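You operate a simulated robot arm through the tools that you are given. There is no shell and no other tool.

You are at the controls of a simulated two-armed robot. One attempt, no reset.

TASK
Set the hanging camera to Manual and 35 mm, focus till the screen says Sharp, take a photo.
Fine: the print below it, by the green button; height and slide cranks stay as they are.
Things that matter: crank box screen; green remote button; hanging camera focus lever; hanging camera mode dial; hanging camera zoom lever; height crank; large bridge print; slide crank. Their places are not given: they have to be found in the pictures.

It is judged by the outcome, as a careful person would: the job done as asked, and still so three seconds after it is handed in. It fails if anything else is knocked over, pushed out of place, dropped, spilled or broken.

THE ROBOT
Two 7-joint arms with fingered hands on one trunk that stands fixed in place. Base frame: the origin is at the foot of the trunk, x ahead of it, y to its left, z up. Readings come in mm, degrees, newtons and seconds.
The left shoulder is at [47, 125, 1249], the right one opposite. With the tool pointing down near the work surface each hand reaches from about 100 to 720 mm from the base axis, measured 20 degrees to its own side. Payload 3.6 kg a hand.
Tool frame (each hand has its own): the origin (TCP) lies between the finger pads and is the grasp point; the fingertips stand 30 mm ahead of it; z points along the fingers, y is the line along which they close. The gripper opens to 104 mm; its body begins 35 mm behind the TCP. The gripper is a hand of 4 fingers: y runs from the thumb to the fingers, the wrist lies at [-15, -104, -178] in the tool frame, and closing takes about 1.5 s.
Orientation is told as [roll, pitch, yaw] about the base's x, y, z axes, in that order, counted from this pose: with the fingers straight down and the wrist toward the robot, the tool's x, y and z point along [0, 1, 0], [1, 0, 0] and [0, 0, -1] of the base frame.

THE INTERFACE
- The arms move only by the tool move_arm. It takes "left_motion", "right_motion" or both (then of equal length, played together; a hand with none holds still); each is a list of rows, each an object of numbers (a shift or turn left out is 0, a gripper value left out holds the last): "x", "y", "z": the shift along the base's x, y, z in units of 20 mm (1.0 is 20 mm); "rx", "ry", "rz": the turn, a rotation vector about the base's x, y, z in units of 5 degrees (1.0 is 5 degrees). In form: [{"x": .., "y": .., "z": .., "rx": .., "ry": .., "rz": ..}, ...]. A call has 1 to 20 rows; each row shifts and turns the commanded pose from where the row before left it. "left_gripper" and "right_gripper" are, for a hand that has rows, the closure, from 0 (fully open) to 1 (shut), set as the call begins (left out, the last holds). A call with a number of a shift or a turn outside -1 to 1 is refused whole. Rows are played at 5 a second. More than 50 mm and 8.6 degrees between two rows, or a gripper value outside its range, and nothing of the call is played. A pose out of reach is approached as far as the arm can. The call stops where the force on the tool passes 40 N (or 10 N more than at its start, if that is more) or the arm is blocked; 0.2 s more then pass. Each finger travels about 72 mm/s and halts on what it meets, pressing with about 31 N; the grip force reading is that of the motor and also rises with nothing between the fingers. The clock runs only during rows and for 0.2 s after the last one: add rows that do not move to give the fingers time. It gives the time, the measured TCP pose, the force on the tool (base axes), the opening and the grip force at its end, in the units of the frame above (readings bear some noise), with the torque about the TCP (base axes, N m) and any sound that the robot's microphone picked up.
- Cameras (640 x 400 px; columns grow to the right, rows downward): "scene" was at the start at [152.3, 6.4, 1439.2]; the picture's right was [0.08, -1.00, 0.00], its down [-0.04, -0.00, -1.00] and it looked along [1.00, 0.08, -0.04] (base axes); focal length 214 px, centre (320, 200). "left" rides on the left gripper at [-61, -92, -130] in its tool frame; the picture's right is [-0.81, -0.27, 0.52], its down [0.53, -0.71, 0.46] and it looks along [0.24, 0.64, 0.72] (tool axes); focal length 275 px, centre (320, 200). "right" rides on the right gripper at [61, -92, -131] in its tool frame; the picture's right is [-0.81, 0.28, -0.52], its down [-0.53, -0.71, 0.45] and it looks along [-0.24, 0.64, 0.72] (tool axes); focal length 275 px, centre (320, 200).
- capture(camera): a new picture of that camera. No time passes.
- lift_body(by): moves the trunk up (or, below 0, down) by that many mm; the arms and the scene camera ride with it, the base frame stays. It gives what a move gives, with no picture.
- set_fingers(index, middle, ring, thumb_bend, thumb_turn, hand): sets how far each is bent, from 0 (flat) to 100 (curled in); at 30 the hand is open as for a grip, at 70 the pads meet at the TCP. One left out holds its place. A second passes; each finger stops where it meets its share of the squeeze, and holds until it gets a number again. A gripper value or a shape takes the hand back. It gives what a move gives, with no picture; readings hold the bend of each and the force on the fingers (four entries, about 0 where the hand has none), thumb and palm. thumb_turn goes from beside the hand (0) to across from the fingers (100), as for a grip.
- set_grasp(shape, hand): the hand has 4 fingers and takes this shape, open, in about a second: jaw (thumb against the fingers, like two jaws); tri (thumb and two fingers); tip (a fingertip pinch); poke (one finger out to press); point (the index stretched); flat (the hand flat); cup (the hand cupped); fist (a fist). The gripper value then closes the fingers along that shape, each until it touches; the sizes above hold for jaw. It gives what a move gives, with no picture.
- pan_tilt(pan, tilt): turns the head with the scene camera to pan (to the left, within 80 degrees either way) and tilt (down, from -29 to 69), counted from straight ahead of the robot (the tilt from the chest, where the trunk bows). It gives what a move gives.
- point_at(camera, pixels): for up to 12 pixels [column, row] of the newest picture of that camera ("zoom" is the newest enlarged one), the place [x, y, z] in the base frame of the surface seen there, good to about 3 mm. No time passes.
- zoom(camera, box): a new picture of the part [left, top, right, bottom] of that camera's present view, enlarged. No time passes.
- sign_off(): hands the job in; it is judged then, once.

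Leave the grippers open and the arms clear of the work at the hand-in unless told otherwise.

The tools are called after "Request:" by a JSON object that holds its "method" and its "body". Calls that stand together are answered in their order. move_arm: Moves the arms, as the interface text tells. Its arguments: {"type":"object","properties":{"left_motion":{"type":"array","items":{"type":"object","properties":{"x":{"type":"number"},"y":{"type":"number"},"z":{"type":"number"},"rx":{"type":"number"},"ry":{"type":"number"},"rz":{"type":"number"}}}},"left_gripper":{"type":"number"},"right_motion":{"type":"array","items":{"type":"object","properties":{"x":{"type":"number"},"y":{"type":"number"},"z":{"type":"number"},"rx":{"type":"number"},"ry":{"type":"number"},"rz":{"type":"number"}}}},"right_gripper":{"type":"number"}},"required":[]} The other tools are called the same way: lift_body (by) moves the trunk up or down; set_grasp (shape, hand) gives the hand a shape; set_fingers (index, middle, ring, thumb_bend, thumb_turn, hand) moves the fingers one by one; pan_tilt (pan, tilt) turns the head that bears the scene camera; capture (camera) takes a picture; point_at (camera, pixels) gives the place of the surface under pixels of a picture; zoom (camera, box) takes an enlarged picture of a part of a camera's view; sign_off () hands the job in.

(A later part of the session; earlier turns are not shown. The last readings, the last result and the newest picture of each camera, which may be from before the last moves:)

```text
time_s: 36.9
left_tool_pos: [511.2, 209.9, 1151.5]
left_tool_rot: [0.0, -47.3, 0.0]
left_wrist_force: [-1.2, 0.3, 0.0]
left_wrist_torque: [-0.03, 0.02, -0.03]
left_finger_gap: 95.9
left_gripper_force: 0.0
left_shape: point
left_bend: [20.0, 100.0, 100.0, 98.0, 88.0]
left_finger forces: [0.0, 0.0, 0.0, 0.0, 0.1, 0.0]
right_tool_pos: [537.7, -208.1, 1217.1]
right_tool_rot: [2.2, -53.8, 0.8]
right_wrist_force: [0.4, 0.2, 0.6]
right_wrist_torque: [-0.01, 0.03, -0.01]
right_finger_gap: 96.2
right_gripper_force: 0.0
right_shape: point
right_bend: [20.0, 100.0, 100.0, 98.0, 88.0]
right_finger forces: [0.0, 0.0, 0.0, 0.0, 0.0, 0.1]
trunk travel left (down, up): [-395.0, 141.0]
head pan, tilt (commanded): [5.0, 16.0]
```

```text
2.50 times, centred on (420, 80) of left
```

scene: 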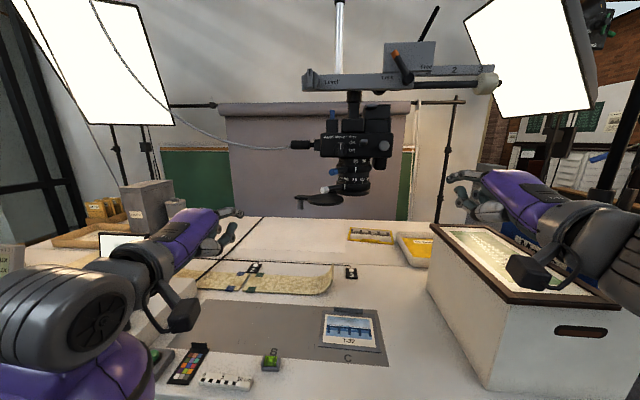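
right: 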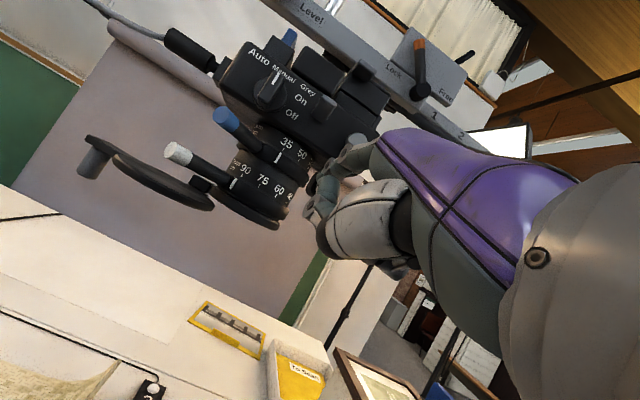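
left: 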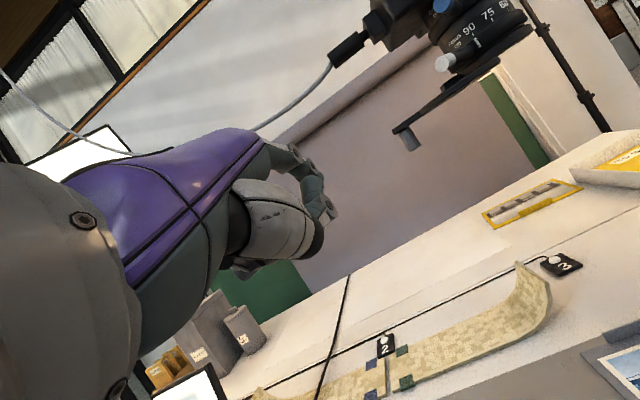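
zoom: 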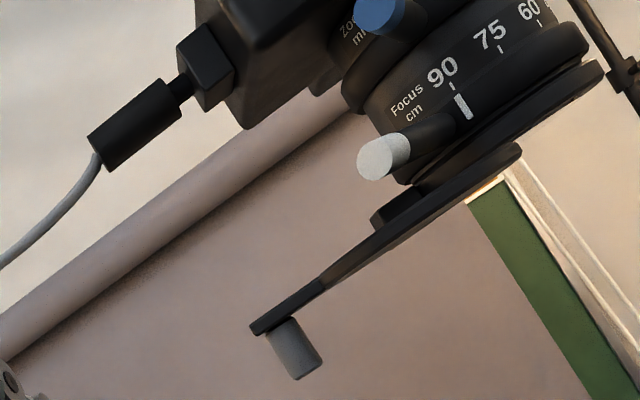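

The cap disc lies at z 1187, its front edge at x 647; the white lever tip is at about [663,40,1214]. With a hand pitch of about -40 the left finger clears both the cap below and the blue lever above. I bring the left hand to a point in front and left of the white lever.

Request:
{"method": "move_arm", "body": {"left_motion": [{"x": 0.3, "y": -0.6, "z": 0.4, "ry": 0.2}, {"x": 0.4, "y": -0.7, "z": 0.4, "ry": 0.2}, {"x": 0.5, "y": -0.7, "z": 0.3, "ry": 0.2}, {"x": 0.5, "y": -0.7, "z": 0.3, "ry": 0.2}, {"x": 0.5, "y": -0.7, "z": 0.2, "ry": 0.2}, {"x": 0.5, "y": -0.7, "z": 0.2, "ry": 0.2}, {"x": 0.5, "y": -0.7, "z": 0.2, "ry": 0.2}, {"x": 0.5, "y": -0.7, "z": 0.2, "ry": 0.06}]}}

Request:
{"method": "capture", "body": {"camera": "scene"}}

Request:
{"method": "capture", "body": {"camera": "left"}}

Request:
{"method": "zoom", "body": {"camera": "scene", "box": [280, 130, 400, 220]}}

```text
time_s: 38.7
left_tool_pos: [586.7, 101.8, 1195.3]
left_tool_rot: [0.0, -40.2, 0.0]
left_wrist_force: [0.8, 0.0, -0.4]
left_wrist_torque: [0.01, 0.04, 0.0]
left_finger_gap: 96.2
left_gripper_force: 0.0
left_shape: point
left_bend: [20.0, 100.0, 100.0, 98.0, 88.0]
left_finger forces: [0.0, 0.1, 0.0, 0.1, 0.0, 0.0]
right_tool_pos: [537.8, -208.0, 1215.8]
right_tool_rot: [2.4, -53.6, 0.7]
right_wrist_force: [-1.1, 0.2, 0.1]
right_wrist_torque: [0.0, 0.01, 0.03]
right_finger_gap: 96.1
right_gripper_force: 0.1
right_shape: point
right_bend: [20.0, 100.0, 100.0, 98.0, 88.0]
right_finger forces: [0.0, 0.0, 0.0, 0.1, 0.0, 0.0]
trunk travel left (down, up): [-395.0, 141.0]
head pan, tilt (commanded): [5.0, 16.0]
```

```text
taken
```

scene: 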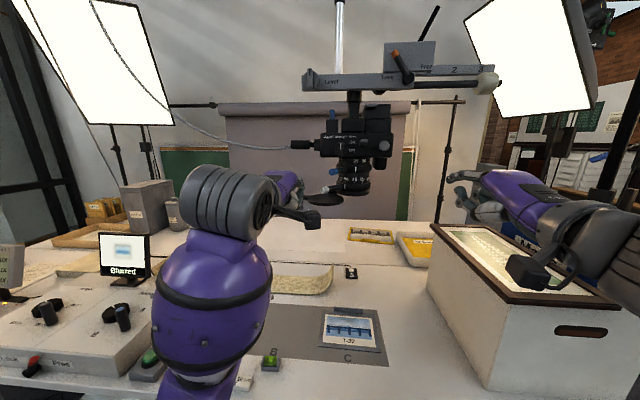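

```text
taken
```

left: 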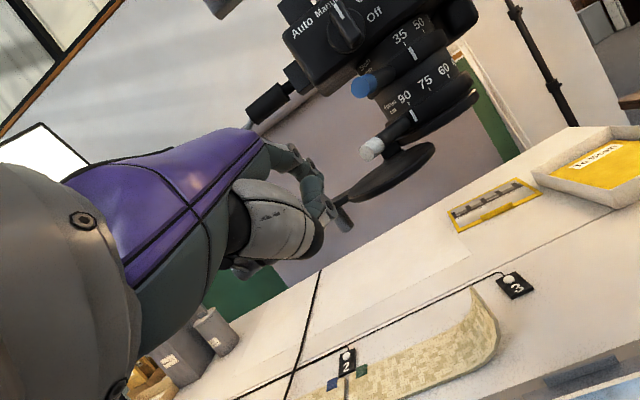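

```text
4.44 times, centred on (340, 175) of scene
```

zoom: 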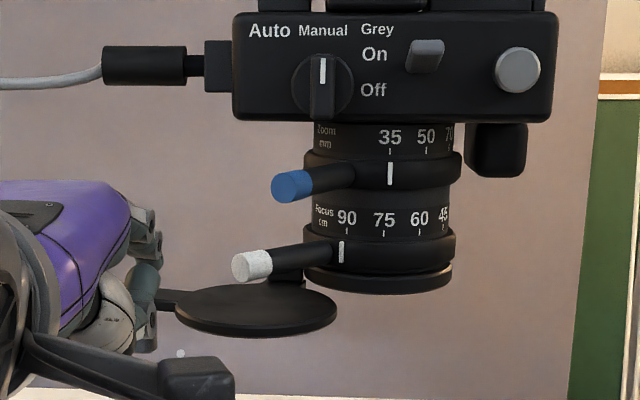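

The screen is visible and reads "Blurred". I check the left fingertip's position in the left camera.

Request:
{"method": "zoom", "body": {"camera": "left", "box": [270, 110, 430, 230]}}

Request:
{"method": "point_at", "body": {"camera": "zoom", "pixels": [[245, 195], [240, 180], [235, 200], [215, 170], [255, 300], [225, 240]]}}

```text
3.33 times, centred on (350, 170) of left
```

zoom: 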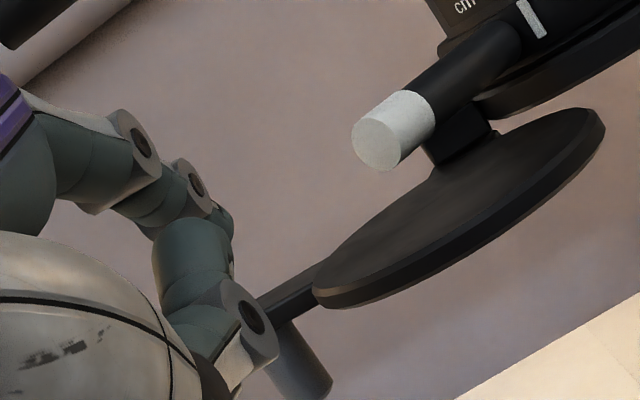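

```text
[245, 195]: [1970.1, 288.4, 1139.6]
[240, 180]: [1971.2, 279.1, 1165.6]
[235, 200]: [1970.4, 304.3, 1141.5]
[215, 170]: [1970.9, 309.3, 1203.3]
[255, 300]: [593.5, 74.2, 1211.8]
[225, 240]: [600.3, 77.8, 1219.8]
```

Request:
{"method": "point_at", "body": {"camera": "zoom", "pixels": [[228, 222], [224, 212], [197, 187], [140, 140], [190, 260], [255, 355], [378, 145], [420, 110]]}}

```text
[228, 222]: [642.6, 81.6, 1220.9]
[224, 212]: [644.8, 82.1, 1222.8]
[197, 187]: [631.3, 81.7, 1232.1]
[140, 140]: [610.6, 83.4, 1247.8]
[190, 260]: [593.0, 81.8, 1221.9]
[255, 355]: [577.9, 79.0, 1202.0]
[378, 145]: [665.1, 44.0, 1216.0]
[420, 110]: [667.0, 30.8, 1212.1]
```

The fingertip is at about [648,90,1220]. I advance it to the left side of the white lever, about 12 mm short of touching.

Request:
{"method": "move_arm", "body": {"left_motion": [{"x": 0.6, "y": -0.4, "z": -0.12}, {"x": 0.65, "y": -0.5, "z": -0.12}, {"x": 0.65, "y": -0.5, "z": -0.1}]}}

Request:
{"method": "zoom", "body": {"camera": "left", "box": [250, 90, 410, 210]}}

Request:
{"method": "zoom", "body": {"camera": "scene", "box": [280, 130, 400, 220]}}

```text
time_s: 39.5
left_tool_pos: [625.0, 71.5, 1188.7]
left_tool_rot: [-0.1, -40.2, 0.0]
left_wrist_force: [-0.2, -0.2, 1.0]
left_wrist_torque: [-0.01, 0.01, 0.0]
left_finger_gap: 95.9
left_gripper_force: 0.1
left_shape: point
left_bend: [20.0, 100.0, 100.0, 98.0, 88.0]
left_finger forces: [0.0, 0.1, 0.0, 0.1, 0.0, 0.0]
right_tool_pos: [537.9, -209.5, 1215.4]
right_tool_rot: [2.4, -53.7, 0.7]
right_wrist_force: [-0.4, 0.2, -0.5]
right_wrist_torque: [0.0, -0.01, 0.03]
right_finger_gap: 96.1
right_gripper_force: 0.1
right_shape: point
right_bend: [20.0, 100.0, 100.0, 98.0, 88.0]
right_finger forces: [0.0, 0.0, 0.1, 0.0, 0.0, 0.1]
trunk travel left (down, up): [-395.0, 141.0]
head pan, tilt (commanded): [5.0, 16.0]
```

```text
3.33 times, centred on (330, 150) of left
```

zoom: 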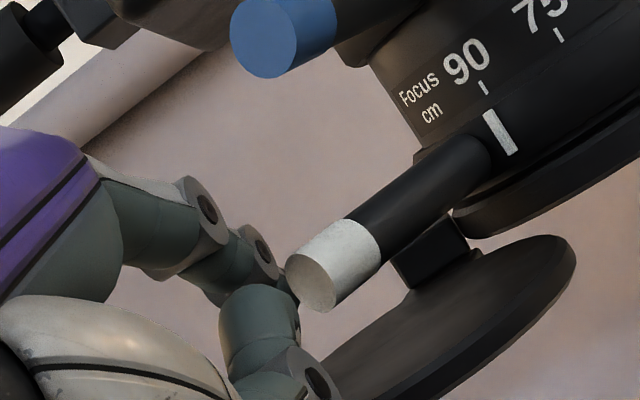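

```text
4.44 times, centred on (340, 175) of scene
```

zoom: 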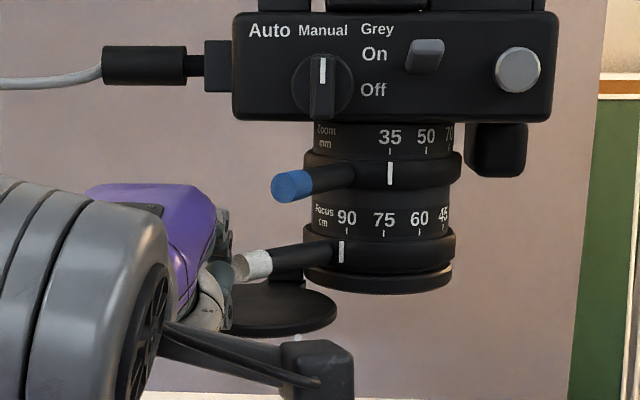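

The fingertip is just left of and behind the white tip. I now push right along the lever's arc in small steps, first to about 10° of turn.

Request:
{"method": "move_arm", "body": {"left_motion": [{"y": -0.33}, {"y": -0.33}, {"y": -0.3}, {"x": -0.3, "y": -0.28}]}}

Request:
{"method": "zoom", "body": {"camera": "left", "box": [250, 90, 410, 210]}}

Request:
{"method": "capture", "body": {"camera": "scene"}}

Request:
{"method": "zoom", "body": {"camera": "scene", "box": [280, 130, 400, 220]}}

```text
time_s: 40.5
left_tool_pos: [616.6, 48.9, 1187.6]
left_tool_rot: [0.0, -40.1, 0.0]
left_wrist_force: [-0.3, 0.1, 1.3]
left_wrist_torque: [-0.04, -0.07, 0.0]
left_finger_gap: 0.0
left_gripper_force: 0.1
left_shape: point
left_bend: [19.0, 100.0, 100.0, 98.0, 88.0]
left_finger forces: [0.9, 0.0, 0.1, 0.0, 0.0, 0.1]
right_tool_pos: [538.9, -207.0, 1217.0]
right_tool_rot: [2.4, -53.5, 0.9]
right_wrist_force: [0.0, 0.0, 0.1]
right_wrist_torque: [-0.04, -0.01, 0.03]
right_finger_gap: 96.1
right_gripper_force: 0.0
right_shape: point
right_bend: [20.0, 100.0, 100.0, 98.0, 88.0]
right_finger forces: [0.0, 0.1, 0.0, 0.1, 0.0, 0.0]
trunk travel left (down, up): [-395.0, 141.0]
head pan, tilt (commanded): [5.0, 16.0]
```

```text
3.33 times, centred on (330, 150) of left
```

zoom: 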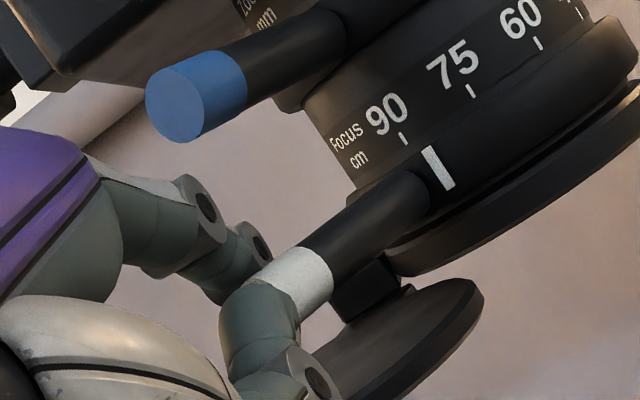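

```text
taken
```

scene: 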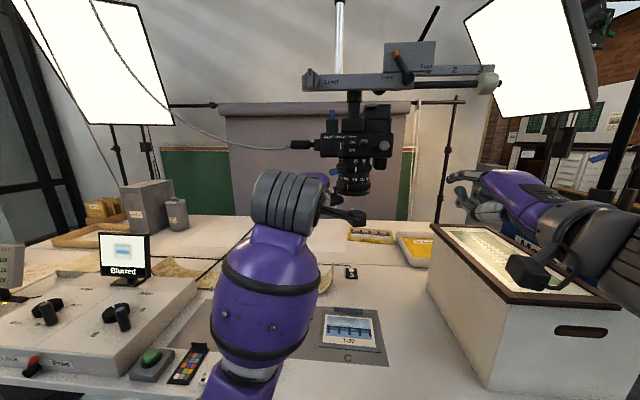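

```text
4.44 times, centred on (340, 175) of scene
```

zoom: 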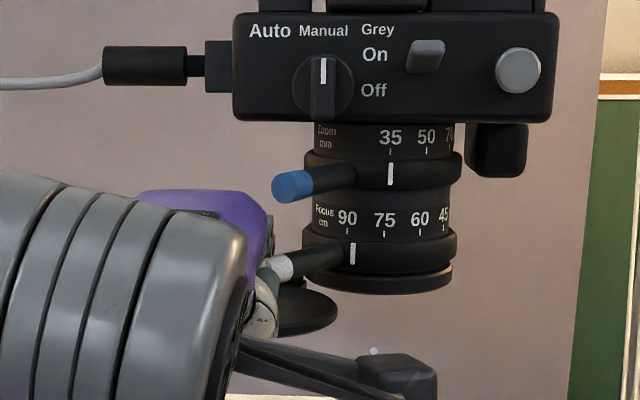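

The focus mark moved a bit past 90 (352 vs 347 px). I read the screen.

Request:
{"method": "zoom", "body": {"camera": "scene", "box": [80, 220, 180, 300]}}

```text
5.00 times, centred on (130, 260) of scene
```

zoom: 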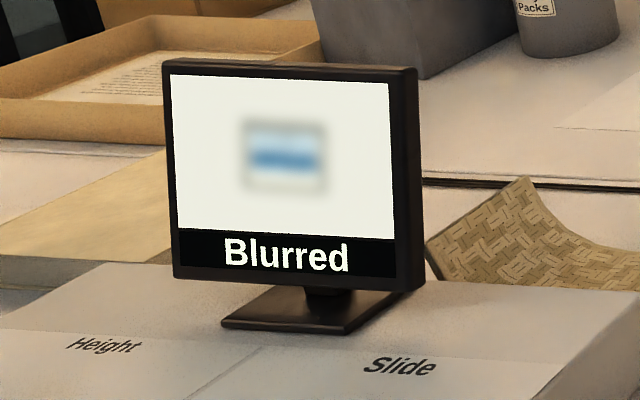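

Still "Blurred". I keep pushing right along the arc, about 10° more.

Request:
{"method": "move_arm", "body": {"left_motion": [{"x": -0.14, "y": -0.36}, {"x": -0.19, "y": -0.36}]}}

Request:
{"method": "zoom", "body": {"camera": "scene", "box": [80, 220, 180, 300]}}

Request:
{"method": "zoom", "body": {"camera": "scene", "box": [280, 130, 400, 220]}}

Request:
{"method": "zoom", "body": {"camera": "left", "box": [250, 90, 410, 210]}}

```text
time_s: 41.1
left_tool_pos: [610.7, 32.9, 1187.1]
left_tool_rot: [-0.1, -40.1, 0.1]
left_wrist_force: [-0.2, 0.5, 0.2]
left_wrist_torque: [-0.01, 0.0, 0.03]
left_finger_gap: 0.0
left_gripper_force: 0.0
left_shape: point
left_bend: [19.0, 100.0, 100.0, 98.0, 88.0]
left_finger forces: [0.5, 0.1, 0.0, 0.0, 0.1, 0.0]
right_tool_pos: [537.3, -207.1, 1215.3]
right_tool_rot: [2.4, -53.7, 0.8]
right_wrist_force: [0.6, -0.6, -0.2]
right_wrist_torque: [0.0, 0.01, 0.0]
right_finger_gap: 96.1
right_gripper_force: 0.1
right_shape: point
right_bend: [20.0, 100.0, 100.0, 98.0, 88.0]
right_finger forces: [0.0, 0.0, 0.1, 0.0, 0.1, 0.1]
trunk travel left (down, up): [-395.0, 141.0]
head pan, tilt (commanded): [5.0, 16.0]
```

```text
5.00 times, centred on (130, 260) of scene
```

zoom: 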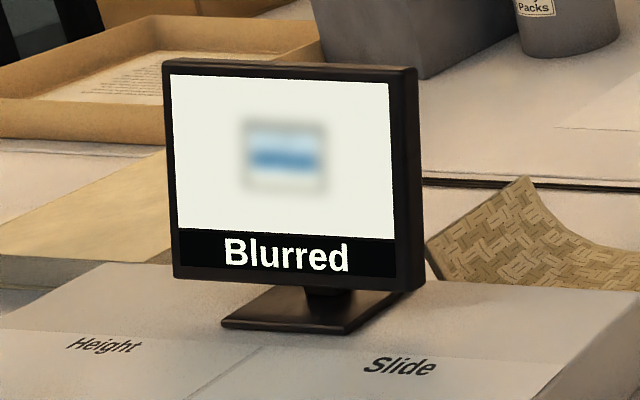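

```text
4.44 times, centred on (340, 175) of scene
```

zoom: 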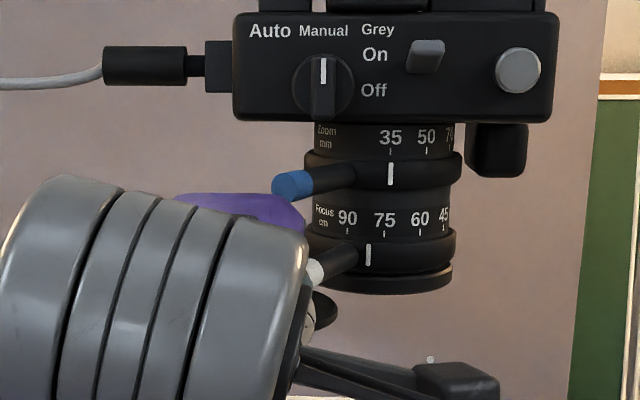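

```text
3.33 times, centred on (330, 150) of left
```

zoom: 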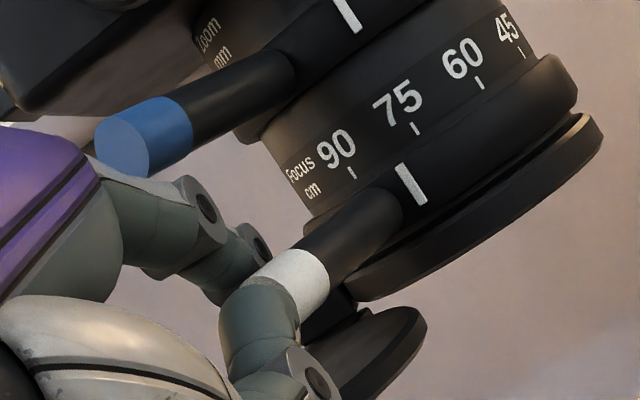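

The mark is now at about 81 cm, still "Blurred". I continue in ~5° steps, dropping 2 mm to keep clear of the blue lever, reading the screen after each.

Request:
{"method": "move_arm", "body": {"left_motion": [{"x": -0.12, "y": -0.18, "z": -0.06}, {"x": -0.1, "y": -0.18, "z": -0.04}]}}

Request:
{"method": "zoom", "body": {"camera": "scene", "box": [80, 220, 180, 300]}}

Request:
{"method": "move_arm", "body": {"left_motion": [{"x": -0.1, "y": -0.18}, {"x": -0.09, "y": -0.18}]}}

Request:
{"method": "zoom", "body": {"camera": "scene", "box": [80, 220, 180, 300]}}

Request:
{"method": "zoom", "body": {"camera": "scene", "box": [280, 130, 400, 220]}}

Request:
{"method": "zoom", "body": {"camera": "left", "box": [220, 70, 400, 210]}}

```text
time_s: 41.7
left_tool_pos: [607.9, 27.5, 1185.4]
left_tool_rot: [0.0, -40.1, 0.0]
left_wrist_force: [0.2, 0.3, 0.8]
left_wrist_torque: [-0.06, -0.03, 0.01]
left_finger_gap: 0.3
left_gripper_force: 0.1
left_shape: point
left_bend: [19.0, 100.0, 100.0, 98.0, 88.0]
left_finger forces: [0.4, 0.0, 0.1, 0.0, 0.0, 0.0]
right_tool_pos: [538.0, -207.6, 1216.8]
right_tool_rot: [2.5, -53.6, 0.8]
right_wrist_force: [-0.6, -0.2, -0.4]
right_wrist_torque: [0.03, -0.01, -0.01]
right_finger_gap: 95.9
right_gripper_force: 0.1
right_shape: point
right_bend: [20.0, 100.0, 100.0, 98.0, 88.0]
right_finger forces: [0.0, 0.0, 0.1, 0.0, 0.0, 0.0]
trunk travel left (down, up): [-395.0, 141.0]
head pan, tilt (commanded): [5.0, 16.0]
```

```text
5.00 times, centred on (130, 260) of scene
```

zoom: 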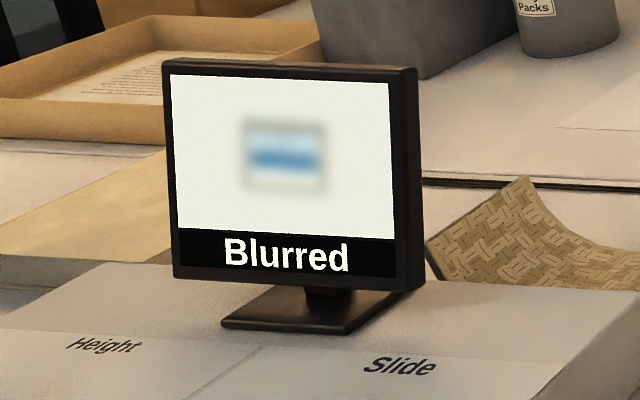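

```text
time_s: 42.3
left_tool_pos: [603.3, 19.0, 1184.6]
left_tool_rot: [-0.1, -40.1, 0.0]
left_wrist_force: [0.5, -0.7, -1.1]
left_wrist_torque: [-0.02, 0.01, 0.04]
left_finger_gap: 0.2
left_gripper_force: 0.1
left_shape: point
left_bend: [20.0, 100.0, 100.0, 98.0, 88.0]
left_finger forces: [0.4, 0.0, 0.0, 0.0, 0.0, 0.2]
right_tool_pos: [537.5, -207.2, 1215.7]
right_tool_rot: [2.4, -53.5, 0.8]
right_wrist_force: [-0.1, 0.7, 0.1]
right_wrist_torque: [0.04, -0.01, 0.01]
right_finger_gap: 95.7
right_gripper_force: 0.1
right_shape: point
right_bend: [20.0, 100.0, 100.0, 98.0, 88.0]
right_finger forces: [0.0, 0.1, 0.0, 0.1, 0.1, 0.1]
trunk travel left (down, up): [-395.0, 141.0]
head pan, tilt (commanded): [5.0, 16.0]
```

```text
5.00 times, centred on (130, 260) of scene
```

zoom: 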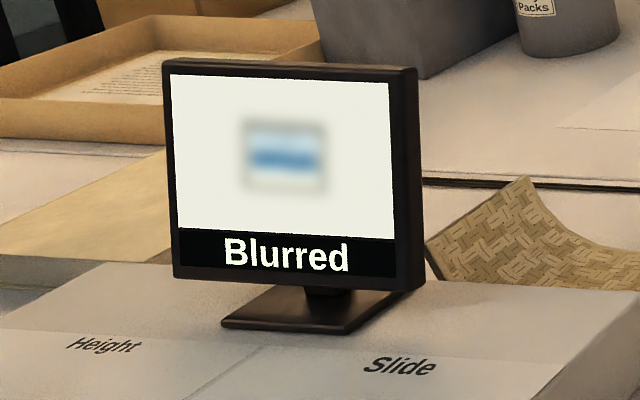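

```text
4.44 times, centred on (340, 175) of scene
```

zoom: 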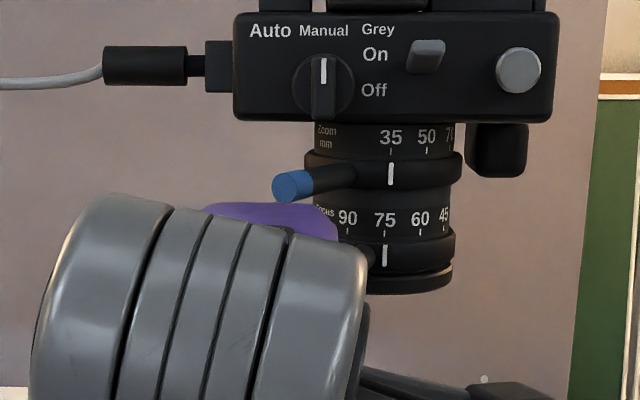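

```text
2.86 times, centred on (310, 140) of left
```

zoom: 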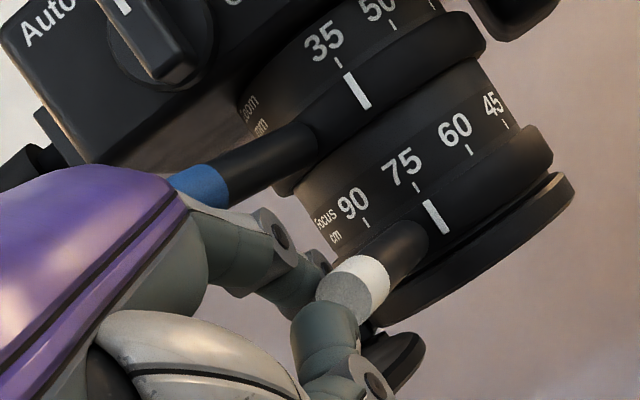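

Mark at 75, still fully "Blurred", so the sharp point lies further on, toward 60. I continue pushing right in steps.

Request:
{"method": "move_arm", "body": {"left_motion": [{"x": -0.1, "y": -0.2}, {"x": -0.1, "y": -0.2}, {"x": -0.08, "y": -0.2}, {"x": -0.06, "y": -0.2}]}}

Request:
{"method": "zoom", "body": {"camera": "scene", "box": [80, 220, 180, 300]}}

Request:
{"method": "zoom", "body": {"camera": "left", "box": [220, 70, 400, 210]}}

```text
time_s: 43.3
left_tool_pos: [595.1, 2.2, 1185.8]
left_tool_rot: [0.0, -40.2, -0.1]
left_wrist_force: [0.1, 0.5, 0.6]
left_wrist_torque: [-0.01, 0.0, 0.02]
left_finger_gap: 95.9
left_gripper_force: 0.0
left_shape: point
left_bend: [20.0, 100.0, 100.0, 98.0, 88.0]
left_finger forces: [0.3, 0.0, 0.0, 0.0, 0.0, 0.1]
right_tool_pos: [536.6, -207.6, 1215.2]
right_tool_rot: [2.4, -53.6, 0.8]
right_wrist_force: [-0.8, -0.1, 0.5]
right_wrist_torque: [0.04, 0.0, 0.0]
right_finger_gap: 96.4
right_gripper_force: 0.1
right_shape: point
right_bend: [20.0, 100.0, 100.0, 98.0, 88.0]
right_finger forces: [0.1, 0.0, 0.0, 0.1, 0.1, 0.0]
trunk travel left (down, up): [-395.0, 141.0]
head pan, tilt (commanded): [5.0, 16.0]
```

```text
5.00 times, centred on (130, 260) of scene
```

zoom: 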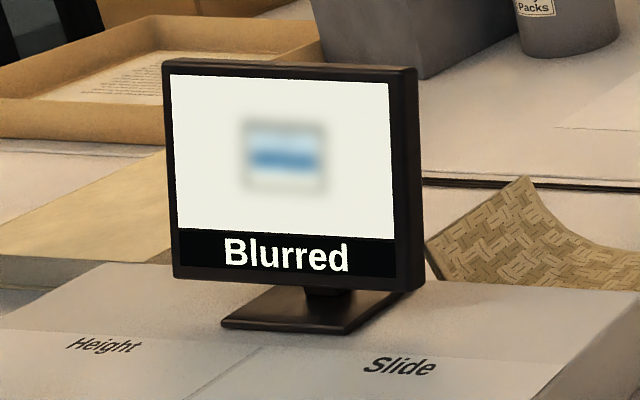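

```text
2.86 times, centred on (310, 140) of left
```

zoom: 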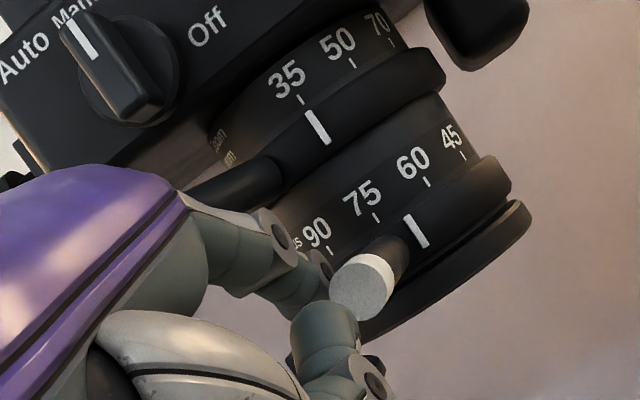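

The mark is at about 69 cm. I keep going toward 60.

Request:
{"method": "move_arm", "body": {"left_motion": [{"x": -0.05, "y": -0.2}, {"x": -0.05, "y": -0.2}, {"x": -0.03, "y": -0.2}]}}

Request:
{"method": "zoom", "body": {"camera": "scene", "box": [80, 220, 180, 300]}}

Request:
{"method": "zoom", "body": {"camera": "left", "box": [220, 70, 400, 210]}}

```text
time_s: 44.1
left_tool_pos: [593.7, -9.9, 1186.8]
left_tool_rot: [0.0, -40.1, 0.1]
left_wrist_force: [-0.2, 0.2, 0.3]
left_wrist_torque: [0.0, -0.02, 0.01]
left_finger_gap: 95.9
left_gripper_force: 0.1
left_shape: point
left_bend: [20.0, 100.0, 100.0, 98.0, 88.0]
left_finger forces: [0.3, 0.0, 0.1, 0.0, 0.1, 0.0]
right_tool_pos: [537.7, -207.4, 1216.5]
right_tool_rot: [2.4, -53.6, 0.8]
right_wrist_force: [-0.4, -0.3, -0.1]
right_wrist_torque: [0.02, 0.01, -0.02]
right_finger_gap: 96.2
right_gripper_force: 0.0
right_shape: point
right_bend: [20.0, 100.0, 100.0, 98.0, 88.0]
right_finger forces: [0.0, 0.0, 0.1, 0.0, 0.0, 0.0]
trunk travel left (down, up): [-395.0, 141.0]
head pan, tilt (commanded): [5.0, 16.0]
```

```text
5.00 times, centred on (130, 260) of scene
```

zoom: 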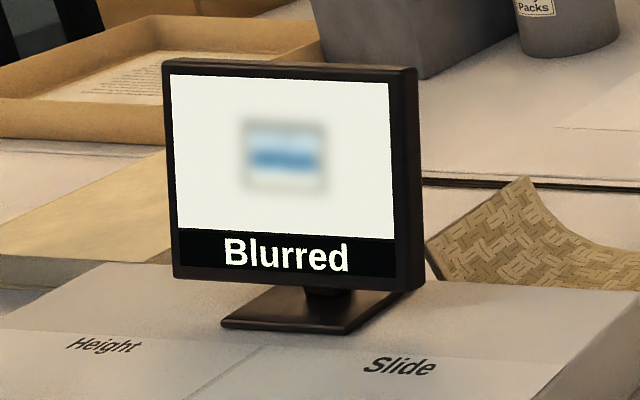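

```text
2.86 times, centred on (310, 140) of left
```

zoom: 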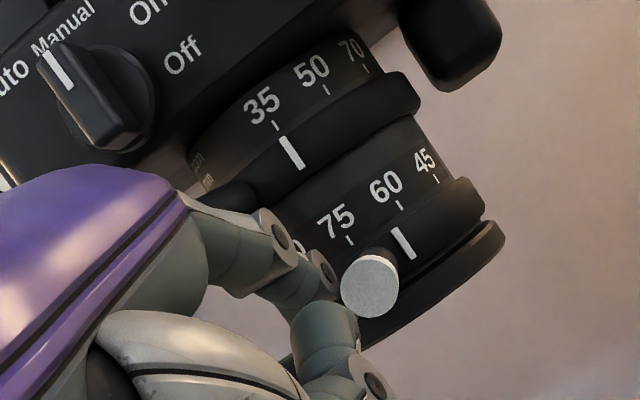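

Mark at about 64 cm, still "Blurred". Smaller steps now.

Request:
{"method": "move_arm", "body": {"left_motion": [{"x": -0.02, "y": -0.2}]}}

Request:
{"method": "zoom", "body": {"camera": "scene", "box": [80, 220, 180, 300]}}

Request:
{"method": "move_arm", "body": {"left_motion": [{"x": -0.01, "y": -0.2}]}}

Request:
{"method": "zoom", "body": {"camera": "scene", "box": [80, 220, 180, 300]}}

Request:
{"method": "zoom", "body": {"camera": "left", "box": [220, 70, 400, 210]}}

```text
time_s: 44.5
left_tool_pos: [591.9, -13.2, 1187.6]
left_tool_rot: [0.1, -40.1, 0.0]
left_wrist_force: [-0.3, 0.1, 0.6]
left_wrist_torque: [-0.01, 0.01, 0.03]
left_finger_gap: 95.9
left_gripper_force: 0.1
left_shape: point
left_bend: [20.0, 100.0, 100.0, 98.0, 88.0]
left_finger forces: [0.3, 0.0, 0.1, 0.0, 0.0, 0.0]
right_tool_pos: [537.3, -208.0, 1216.3]
right_tool_rot: [2.4, -53.6, 0.8]
right_wrist_force: [0.4, 0.4, 0.5]
right_wrist_torque: [0.0, 0.0, 0.03]
right_finger_gap: 96.0
right_gripper_force: 0.0
right_shape: point
right_bend: [20.0, 100.0, 100.0, 98.0, 88.0]
right_finger forces: [0.1, 0.0, 0.0, 0.0, 0.0, 0.0]
trunk travel left (down, up): [-395.0, 141.0]
head pan, tilt (commanded): [5.0, 16.0]
```

```text
5.00 times, centred on (130, 260) of scene
```

zoom: 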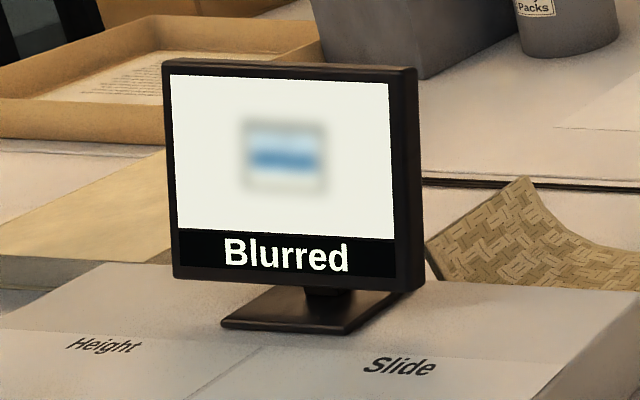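

```text
time_s: 44.9
left_tool_pos: [593.4, -16.7, 1186.8]
left_tool_rot: [0.0, -40.1, 0.0]
left_wrist_force: [0.8, 0.0, 0.6]
left_wrist_torque: [0.0, -0.07, -0.03]
left_finger_gap: 96.0
left_gripper_force: 0.2
left_shape: point
left_bend: [20.0, 100.0, 100.0, 98.0, 88.0]
left_finger forces: [0.1, 0.0, 0.0, 0.0, 0.1, 0.0]
right_tool_pos: [538.0, -207.4, 1216.4]
right_tool_rot: [2.4, -53.6, 0.8]
right_wrist_force: [0.3, 0.4, 0.3]
right_wrist_torque: [0.01, 0.02, 0.0]
right_finger_gap: 96.1
right_gripper_force: 0.0
right_shape: point
right_bend: [20.0, 100.0, 100.0, 98.0, 88.0]
right_finger forces: [0.1, 0.0, 0.0, 0.0, 0.1, 0.1]
trunk travel left (down, up): [-395.0, 141.0]
head pan, tilt (commanded): [5.0, 16.0]
```

```text
5.00 times, centred on (130, 260) of scene
```

zoom: 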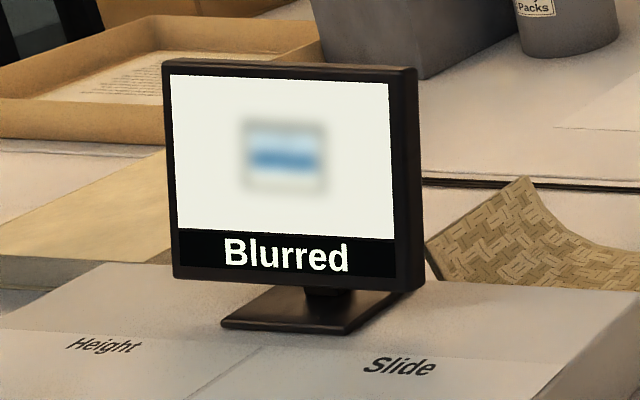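

```text
2.86 times, centred on (310, 140) of left
```

zoom: 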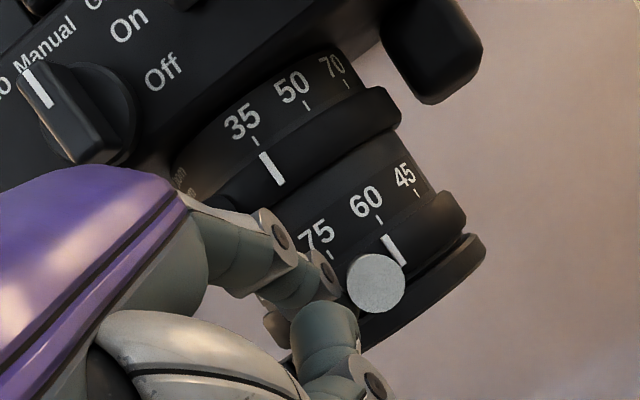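

Mark at about 61 cm and still "Blurred". Before going on, I look at the height crank on the box to see which distance it stands at.

Request:
{"method": "zoom", "body": {"camera": "scene", "box": [10, 270, 170, 370]}}

```text
4.00 times, centred on (90, 320) of scene
```

zoom: 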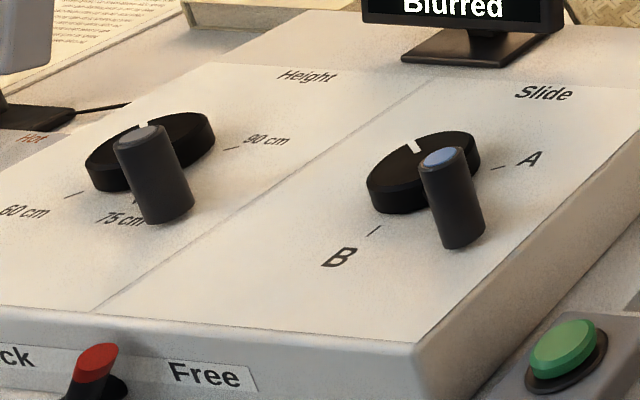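

The labels run 90 (right), 75 (front), 60 (left); the crank's white notch points to the back, where the remaining label (45 cm) would be — and the lens sits about 45 cm above the print. So I go on toward 45, following the arc.

Request:
{"method": "move_arm", "body": {"left_motion": [{"x": 0.02, "y": -0.2}, {"x": 0.03, "y": -0.2}, {"x": 0.04, "y": -0.2}]}}

Request:
{"method": "zoom", "body": {"camera": "scene", "box": [80, 220, 180, 300]}}

Request:
{"method": "zoom", "body": {"camera": "left", "box": [220, 70, 400, 210]}}

Request:
{"method": "zoom", "body": {"camera": "scene", "box": [290, 130, 410, 220]}}

```text
time_s: 45.7
left_tool_pos: [595.1, -28.2, 1186.2]
left_tool_rot: [0.0, -40.1, 0.0]
left_wrist_force: [0.5, 1.2, -0.6]
left_wrist_torque: [0.0, 0.0, 0.09]
left_finger_gap: 96.1
left_gripper_force: 0.1
left_shape: point
left_bend: [20.0, 100.0, 100.0, 98.0, 88.0]
left_finger forces: [0.8, 0.1, 0.0, 0.0, 0.1, 0.0]
right_tool_pos: [538.3, -206.3, 1216.3]
right_tool_rot: [2.4, -53.6, 0.8]
right_wrist_force: [-0.3, 0.3, 0.7]
right_wrist_torque: [-0.01, 0.0, -0.01]
right_finger_gap: 96.0
right_gripper_force: 0.1
right_shape: point
right_bend: [20.0, 100.0, 100.0, 98.0, 88.0]
right_finger forces: [0.1, 0.1, 0.1, 0.1, 0.0, 0.0]
trunk travel left (down, up): [-395.0, 141.0]
head pan, tilt (commanded): [5.0, 16.0]
```

```text
5.00 times, centred on (130, 260) of scene
```

zoom: 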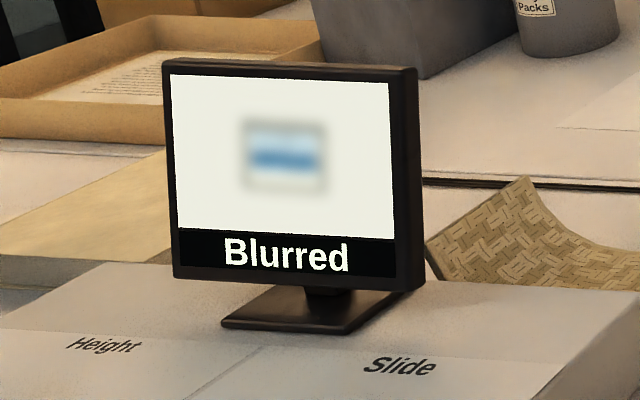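

```text
2.86 times, centred on (310, 140) of left
```

zoom: 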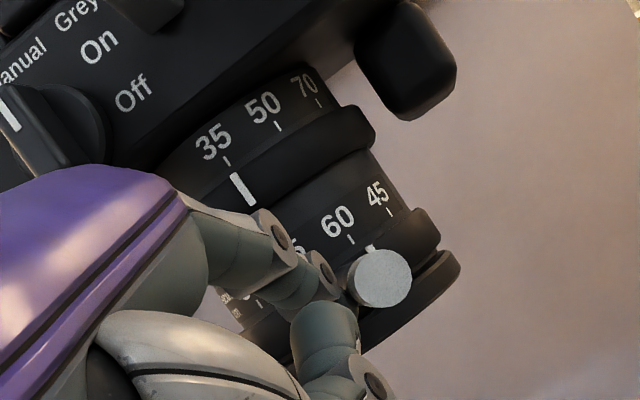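

```text
4.44 times, centred on (350, 175) of scene
```

zoom: 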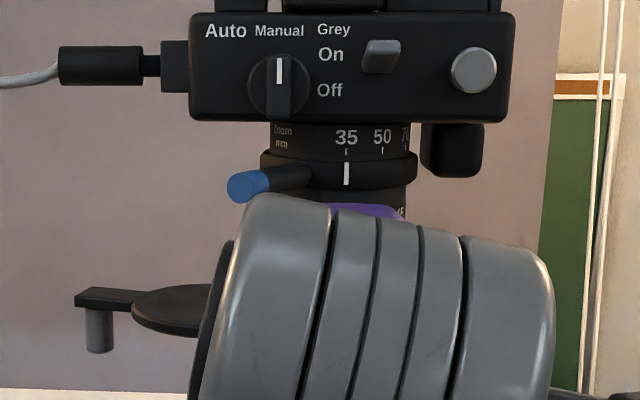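

Mark near 56 cm; still "Blurred". I continue along the arc.

Request:
{"method": "move_arm", "body": {"left_motion": [{"x": 0.05, "y": -0.2}, {"x": 0.06, "y": -0.2}]}}

Request:
{"method": "zoom", "body": {"camera": "scene", "box": [80, 220, 180, 300]}}

Request:
{"method": "move_arm", "body": {"left_motion": [{"x": 0.06, "y": -0.2}, {"x": 0.07, "y": -0.2}]}}

Request:
{"method": "zoom", "body": {"camera": "scene", "box": [80, 220, 180, 300]}}

Request:
{"method": "zoom", "body": {"camera": "left", "box": [220, 70, 400, 210]}}

```text
time_s: 46.3
left_tool_pos: [595.4, -37.4, 1186.1]
left_tool_rot: [0.0, -40.2, 0.0]
left_wrist_force: [0.0, 0.1, -0.7]
left_wrist_torque: [0.03, 0.01, 0.04]
left_finger_gap: 95.9
left_gripper_force: 0.0
left_shape: point
left_bend: [20.0, 100.0, 100.0, 98.0, 88.0]
left_finger forces: [0.4, 0.0, 0.0, 0.0, 0.1, 0.1]
right_tool_pos: [537.6, -206.4, 1216.9]
right_tool_rot: [2.4, -53.7, 0.9]
right_wrist_force: [0.1, 0.3, 0.4]
right_wrist_torque: [0.0, 0.03, 0.0]
right_finger_gap: 96.1
right_gripper_force: 0.1
right_shape: point
right_bend: [20.0, 100.0, 100.0, 98.0, 88.0]
right_finger forces: [0.0, 0.1, 0.0, 0.0, 0.1, 0.0]
trunk travel left (down, up): [-395.0, 141.0]
head pan, tilt (commanded): [5.0, 16.0]
```

```text
5.00 times, centred on (130, 260) of scene
```

zoom: 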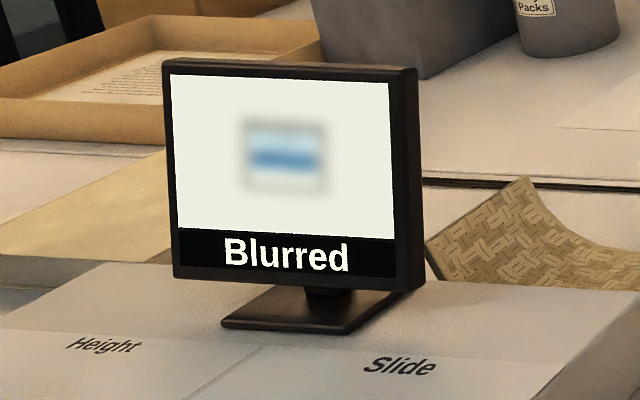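

```text
time_s: 46.9
left_tool_pos: [600.2, -44.6, 1185.8]
left_tool_rot: [0.0, -40.1, 0.1]
left_wrist_force: [-0.4, 0.2, -0.1]
left_wrist_torque: [-0.01, 0.05, 0.02]
left_finger_gap: 96.1
left_gripper_force: 0.1
left_shape: point
left_bend: [20.0, 100.0, 100.0, 98.0, 88.0]
left_finger forces: [0.4, 0.0, 0.0, 0.1, 0.0, 0.1]
right_tool_pos: [537.6, -207.1, 1215.7]
right_tool_rot: [2.4, -53.6, 0.8]
right_wrist_force: [-0.1, 0.5, 0.9]
right_wrist_torque: [-0.01, -0.04, -0.03]
right_finger_gap: 95.8
right_gripper_force: 0.0
right_shape: point
right_bend: [20.0, 100.0, 100.0, 98.0, 88.0]
right_finger forces: [0.0, 0.0, 0.1, 0.0, 0.1, 0.0]
trunk travel left (down, up): [-395.0, 141.0]
head pan, tilt (commanded): [5.0, 16.0]
```

```text
5.00 times, centred on (130, 260) of scene
```

zoom: 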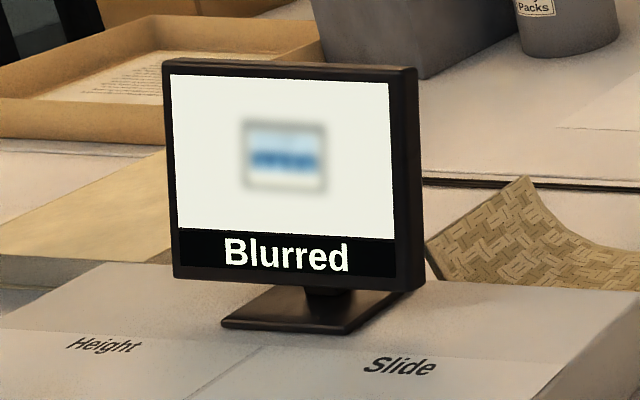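

```text
2.86 times, centred on (310, 140) of left
```

zoom: 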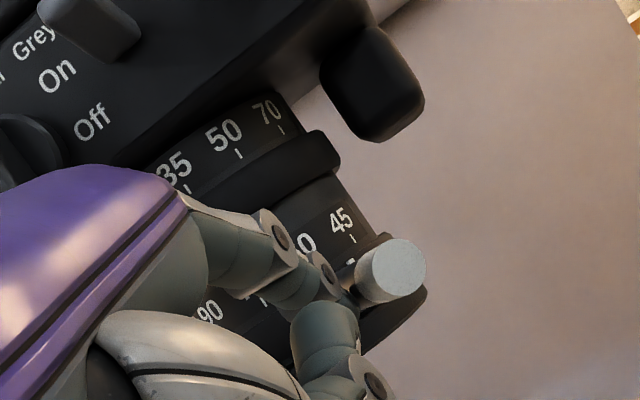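

The blur is lessening — the bridge pillars begin to show — so sharp lies just ahead, near 45. I continue in 3 mm steps.

Request:
{"method": "move_arm", "body": {"left_motion": [{"x": 0.07, "y": -0.14}]}}

Request:
{"method": "zoom", "body": {"camera": "scene", "box": [80, 220, 180, 300]}}

Request:
{"method": "move_arm", "body": {"left_motion": [{"x": 0.07, "y": -0.14}]}}

Request:
{"method": "zoom", "body": {"camera": "scene", "box": [80, 220, 180, 300]}}

Request:
{"method": "zoom", "body": {"camera": "left", "box": [220, 70, 400, 210]}}

```text
time_s: 47.3
left_tool_pos: [601.7, -47.5, 1185.3]
left_tool_rot: [0.0, -40.1, 0.0]
left_wrist_force: [0.1, -0.3, -0.3]
left_wrist_torque: [-0.02, 0.03, 0.05]
left_finger_gap: 96.0
left_gripper_force: 0.0
left_shape: point
left_bend: [20.0, 100.0, 100.0, 98.0, 88.0]
left_finger forces: [0.3, 0.0, 0.0, 0.0, 0.0, 0.0]
right_tool_pos: [537.4, -208.1, 1215.8]
right_tool_rot: [2.5, -53.6, 0.8]
right_wrist_force: [0.0, -0.5, 0.2]
right_wrist_torque: [-0.02, 0.01, 0.01]
right_finger_gap: 96.2
right_gripper_force: 0.1
right_shape: point
right_bend: [20.0, 100.0, 100.0, 98.0, 88.0]
right_finger forces: [0.0, 0.1, 0.1, 0.0, 0.0, 0.1]
trunk travel left (down, up): [-395.0, 141.0]
head pan, tilt (commanded): [5.0, 16.0]
```

```text
5.00 times, centred on (130, 260) of scene
```

zoom: 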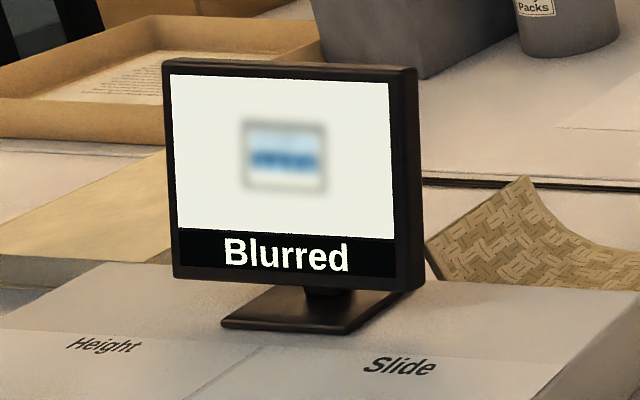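

```text
time_s: 47.7
left_tool_pos: [602.7, -49.8, 1188.2]
left_tool_rot: [0.0, -40.1, 0.0]
left_wrist_force: [0.4, 0.2, 0.2]
left_wrist_torque: [0.02, 0.02, 0.0]
left_finger_gap: 96.1
left_gripper_force: 0.0
left_shape: point
left_bend: [20.0, 100.0, 100.0, 98.0, 88.0]
left_finger forces: [0.4, 0.0, 0.0, 0.1, 0.0, 0.1]
right_tool_pos: [537.8, -207.4, 1216.2]
right_tool_rot: [2.4, -53.5, 0.8]
right_wrist_force: [-0.3, -0.6, -0.4]
right_wrist_torque: [0.01, -0.04, 0.01]
right_finger_gap: 95.9
right_gripper_force: 0.0
right_shape: point
right_bend: [20.0, 100.0, 100.0, 98.0, 88.0]
right_finger forces: [0.0, 0.0, 0.0, 0.0, 0.1, 0.1]
trunk travel left (down, up): [-395.0, 141.0]
head pan, tilt (commanded): [5.0, 16.0]
```

```text
5.00 times, centred on (130, 260) of scene
```

zoom: 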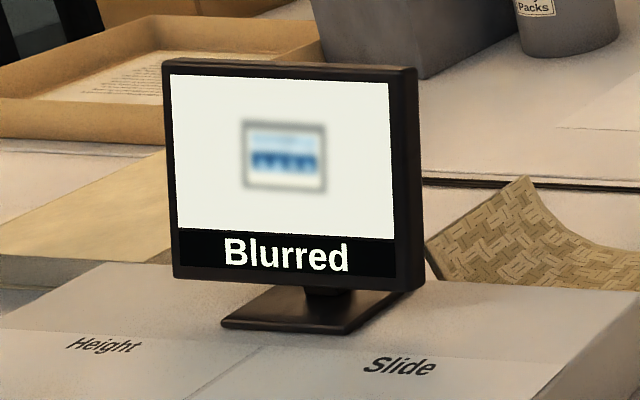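

```text
2.86 times, centred on (310, 140) of left
```

zoom: 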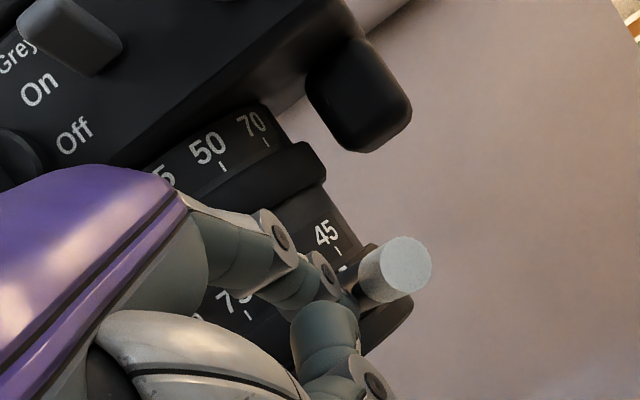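

Getting sharper with each step. I keep on in 3 mm steps.

Request:
{"method": "move_arm", "body": {"left_motion": [{"x": 0.08, "y": -0.13}]}}

Request:
{"method": "zoom", "body": {"camera": "scene", "box": [80, 220, 180, 300]}}

Request:
{"method": "move_arm", "body": {"left_motion": [{"x": 0.08, "y": -0.13}]}}

Request:
{"method": "zoom", "body": {"camera": "scene", "box": [80, 220, 180, 300]}}

Request:
{"method": "zoom", "body": {"camera": "left", "box": [220, 70, 400, 210]}}

```text
time_s: 48.1
left_tool_pos: [604.7, -53.3, 1186.1]
left_tool_rot: [0.0, -40.1, 0.0]
left_wrist_force: [-0.5, 0.4, -0.7]
left_wrist_torque: [0.01, 0.0, 0.01]
left_finger_gap: 96.2
left_gripper_force: 0.0
left_shape: point
left_bend: [20.0, 100.0, 100.0, 98.0, 88.0]
left_finger forces: [0.2, 0.0, 0.1, 0.0, 0.1, 0.0]
right_tool_pos: [537.2, -206.5, 1215.9]
right_tool_rot: [2.4, -53.5, 0.8]
right_wrist_force: [0.1, 0.1, -0.5]
right_wrist_torque: [0.01, -0.02, 0.02]
right_finger_gap: 96.3
right_gripper_force: 0.1
right_shape: point
right_bend: [20.0, 100.0, 100.0, 98.0, 88.0]
right_finger forces: [0.0, 0.0, 0.0, 0.1, 0.0, 0.1]
trunk travel left (down, up): [-395.0, 141.0]
head pan, tilt (commanded): [5.0, 16.0]
```

```text
5.00 times, centred on (130, 260) of scene
```

zoom: 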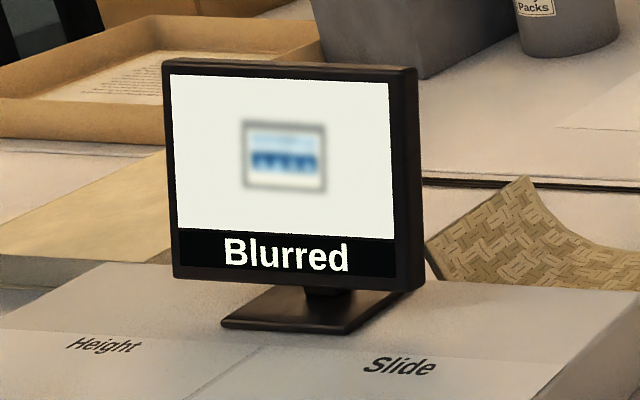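

```text
time_s: 48.5
left_tool_pos: [606.5, -56.3, 1186.9]
left_tool_rot: [-0.1, -40.1, 0.0]
left_wrist_force: [-0.4, 0.1, -0.7]
left_wrist_torque: [0.03, 0.04, 0.02]
left_finger_gap: 96.1
left_gripper_force: 0.0
left_shape: point
left_bend: [20.0, 100.0, 100.0, 98.0, 88.0]
left_finger forces: [0.4, 0.0, 0.1, 0.0, 0.0, 0.0]
right_tool_pos: [538.5, -206.4, 1216.0]
right_tool_rot: [2.3, -53.5, 0.7]
right_wrist_force: [0.3, -0.7, 0.1]
right_wrist_torque: [0.05, -0.01, 0.01]
right_finger_gap: 95.8
right_gripper_force: 0.1
right_shape: point
right_bend: [20.0, 100.0, 100.0, 98.0, 88.0]
right_finger forces: [0.0, 0.0, 0.0, 0.1, 0.0, 0.1]
trunk travel left (down, up): [-395.0, 141.0]
head pan, tilt (commanded): [5.0, 16.0]
```

```text
5.00 times, centred on (130, 260) of scene
```

zoom: 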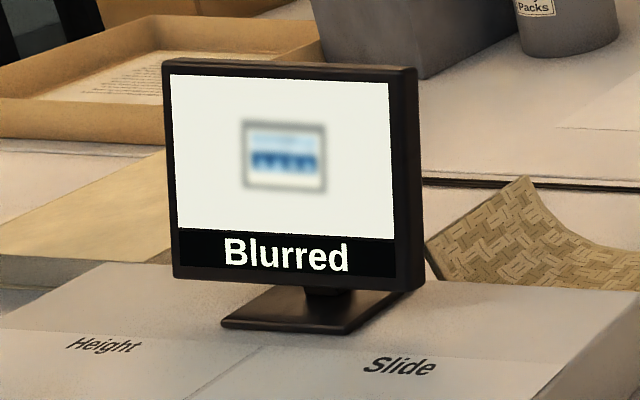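

```text
2.86 times, centred on (310, 140) of left
```

zoom: 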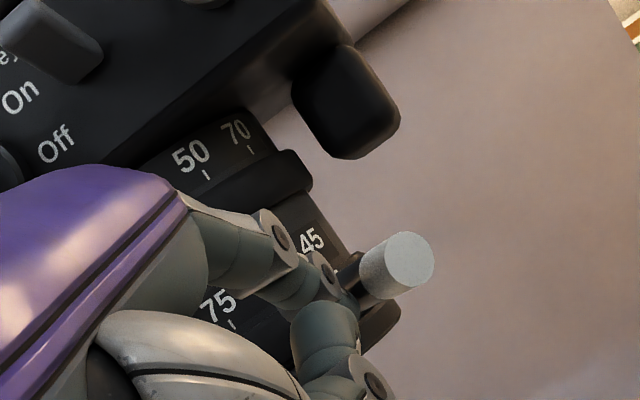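

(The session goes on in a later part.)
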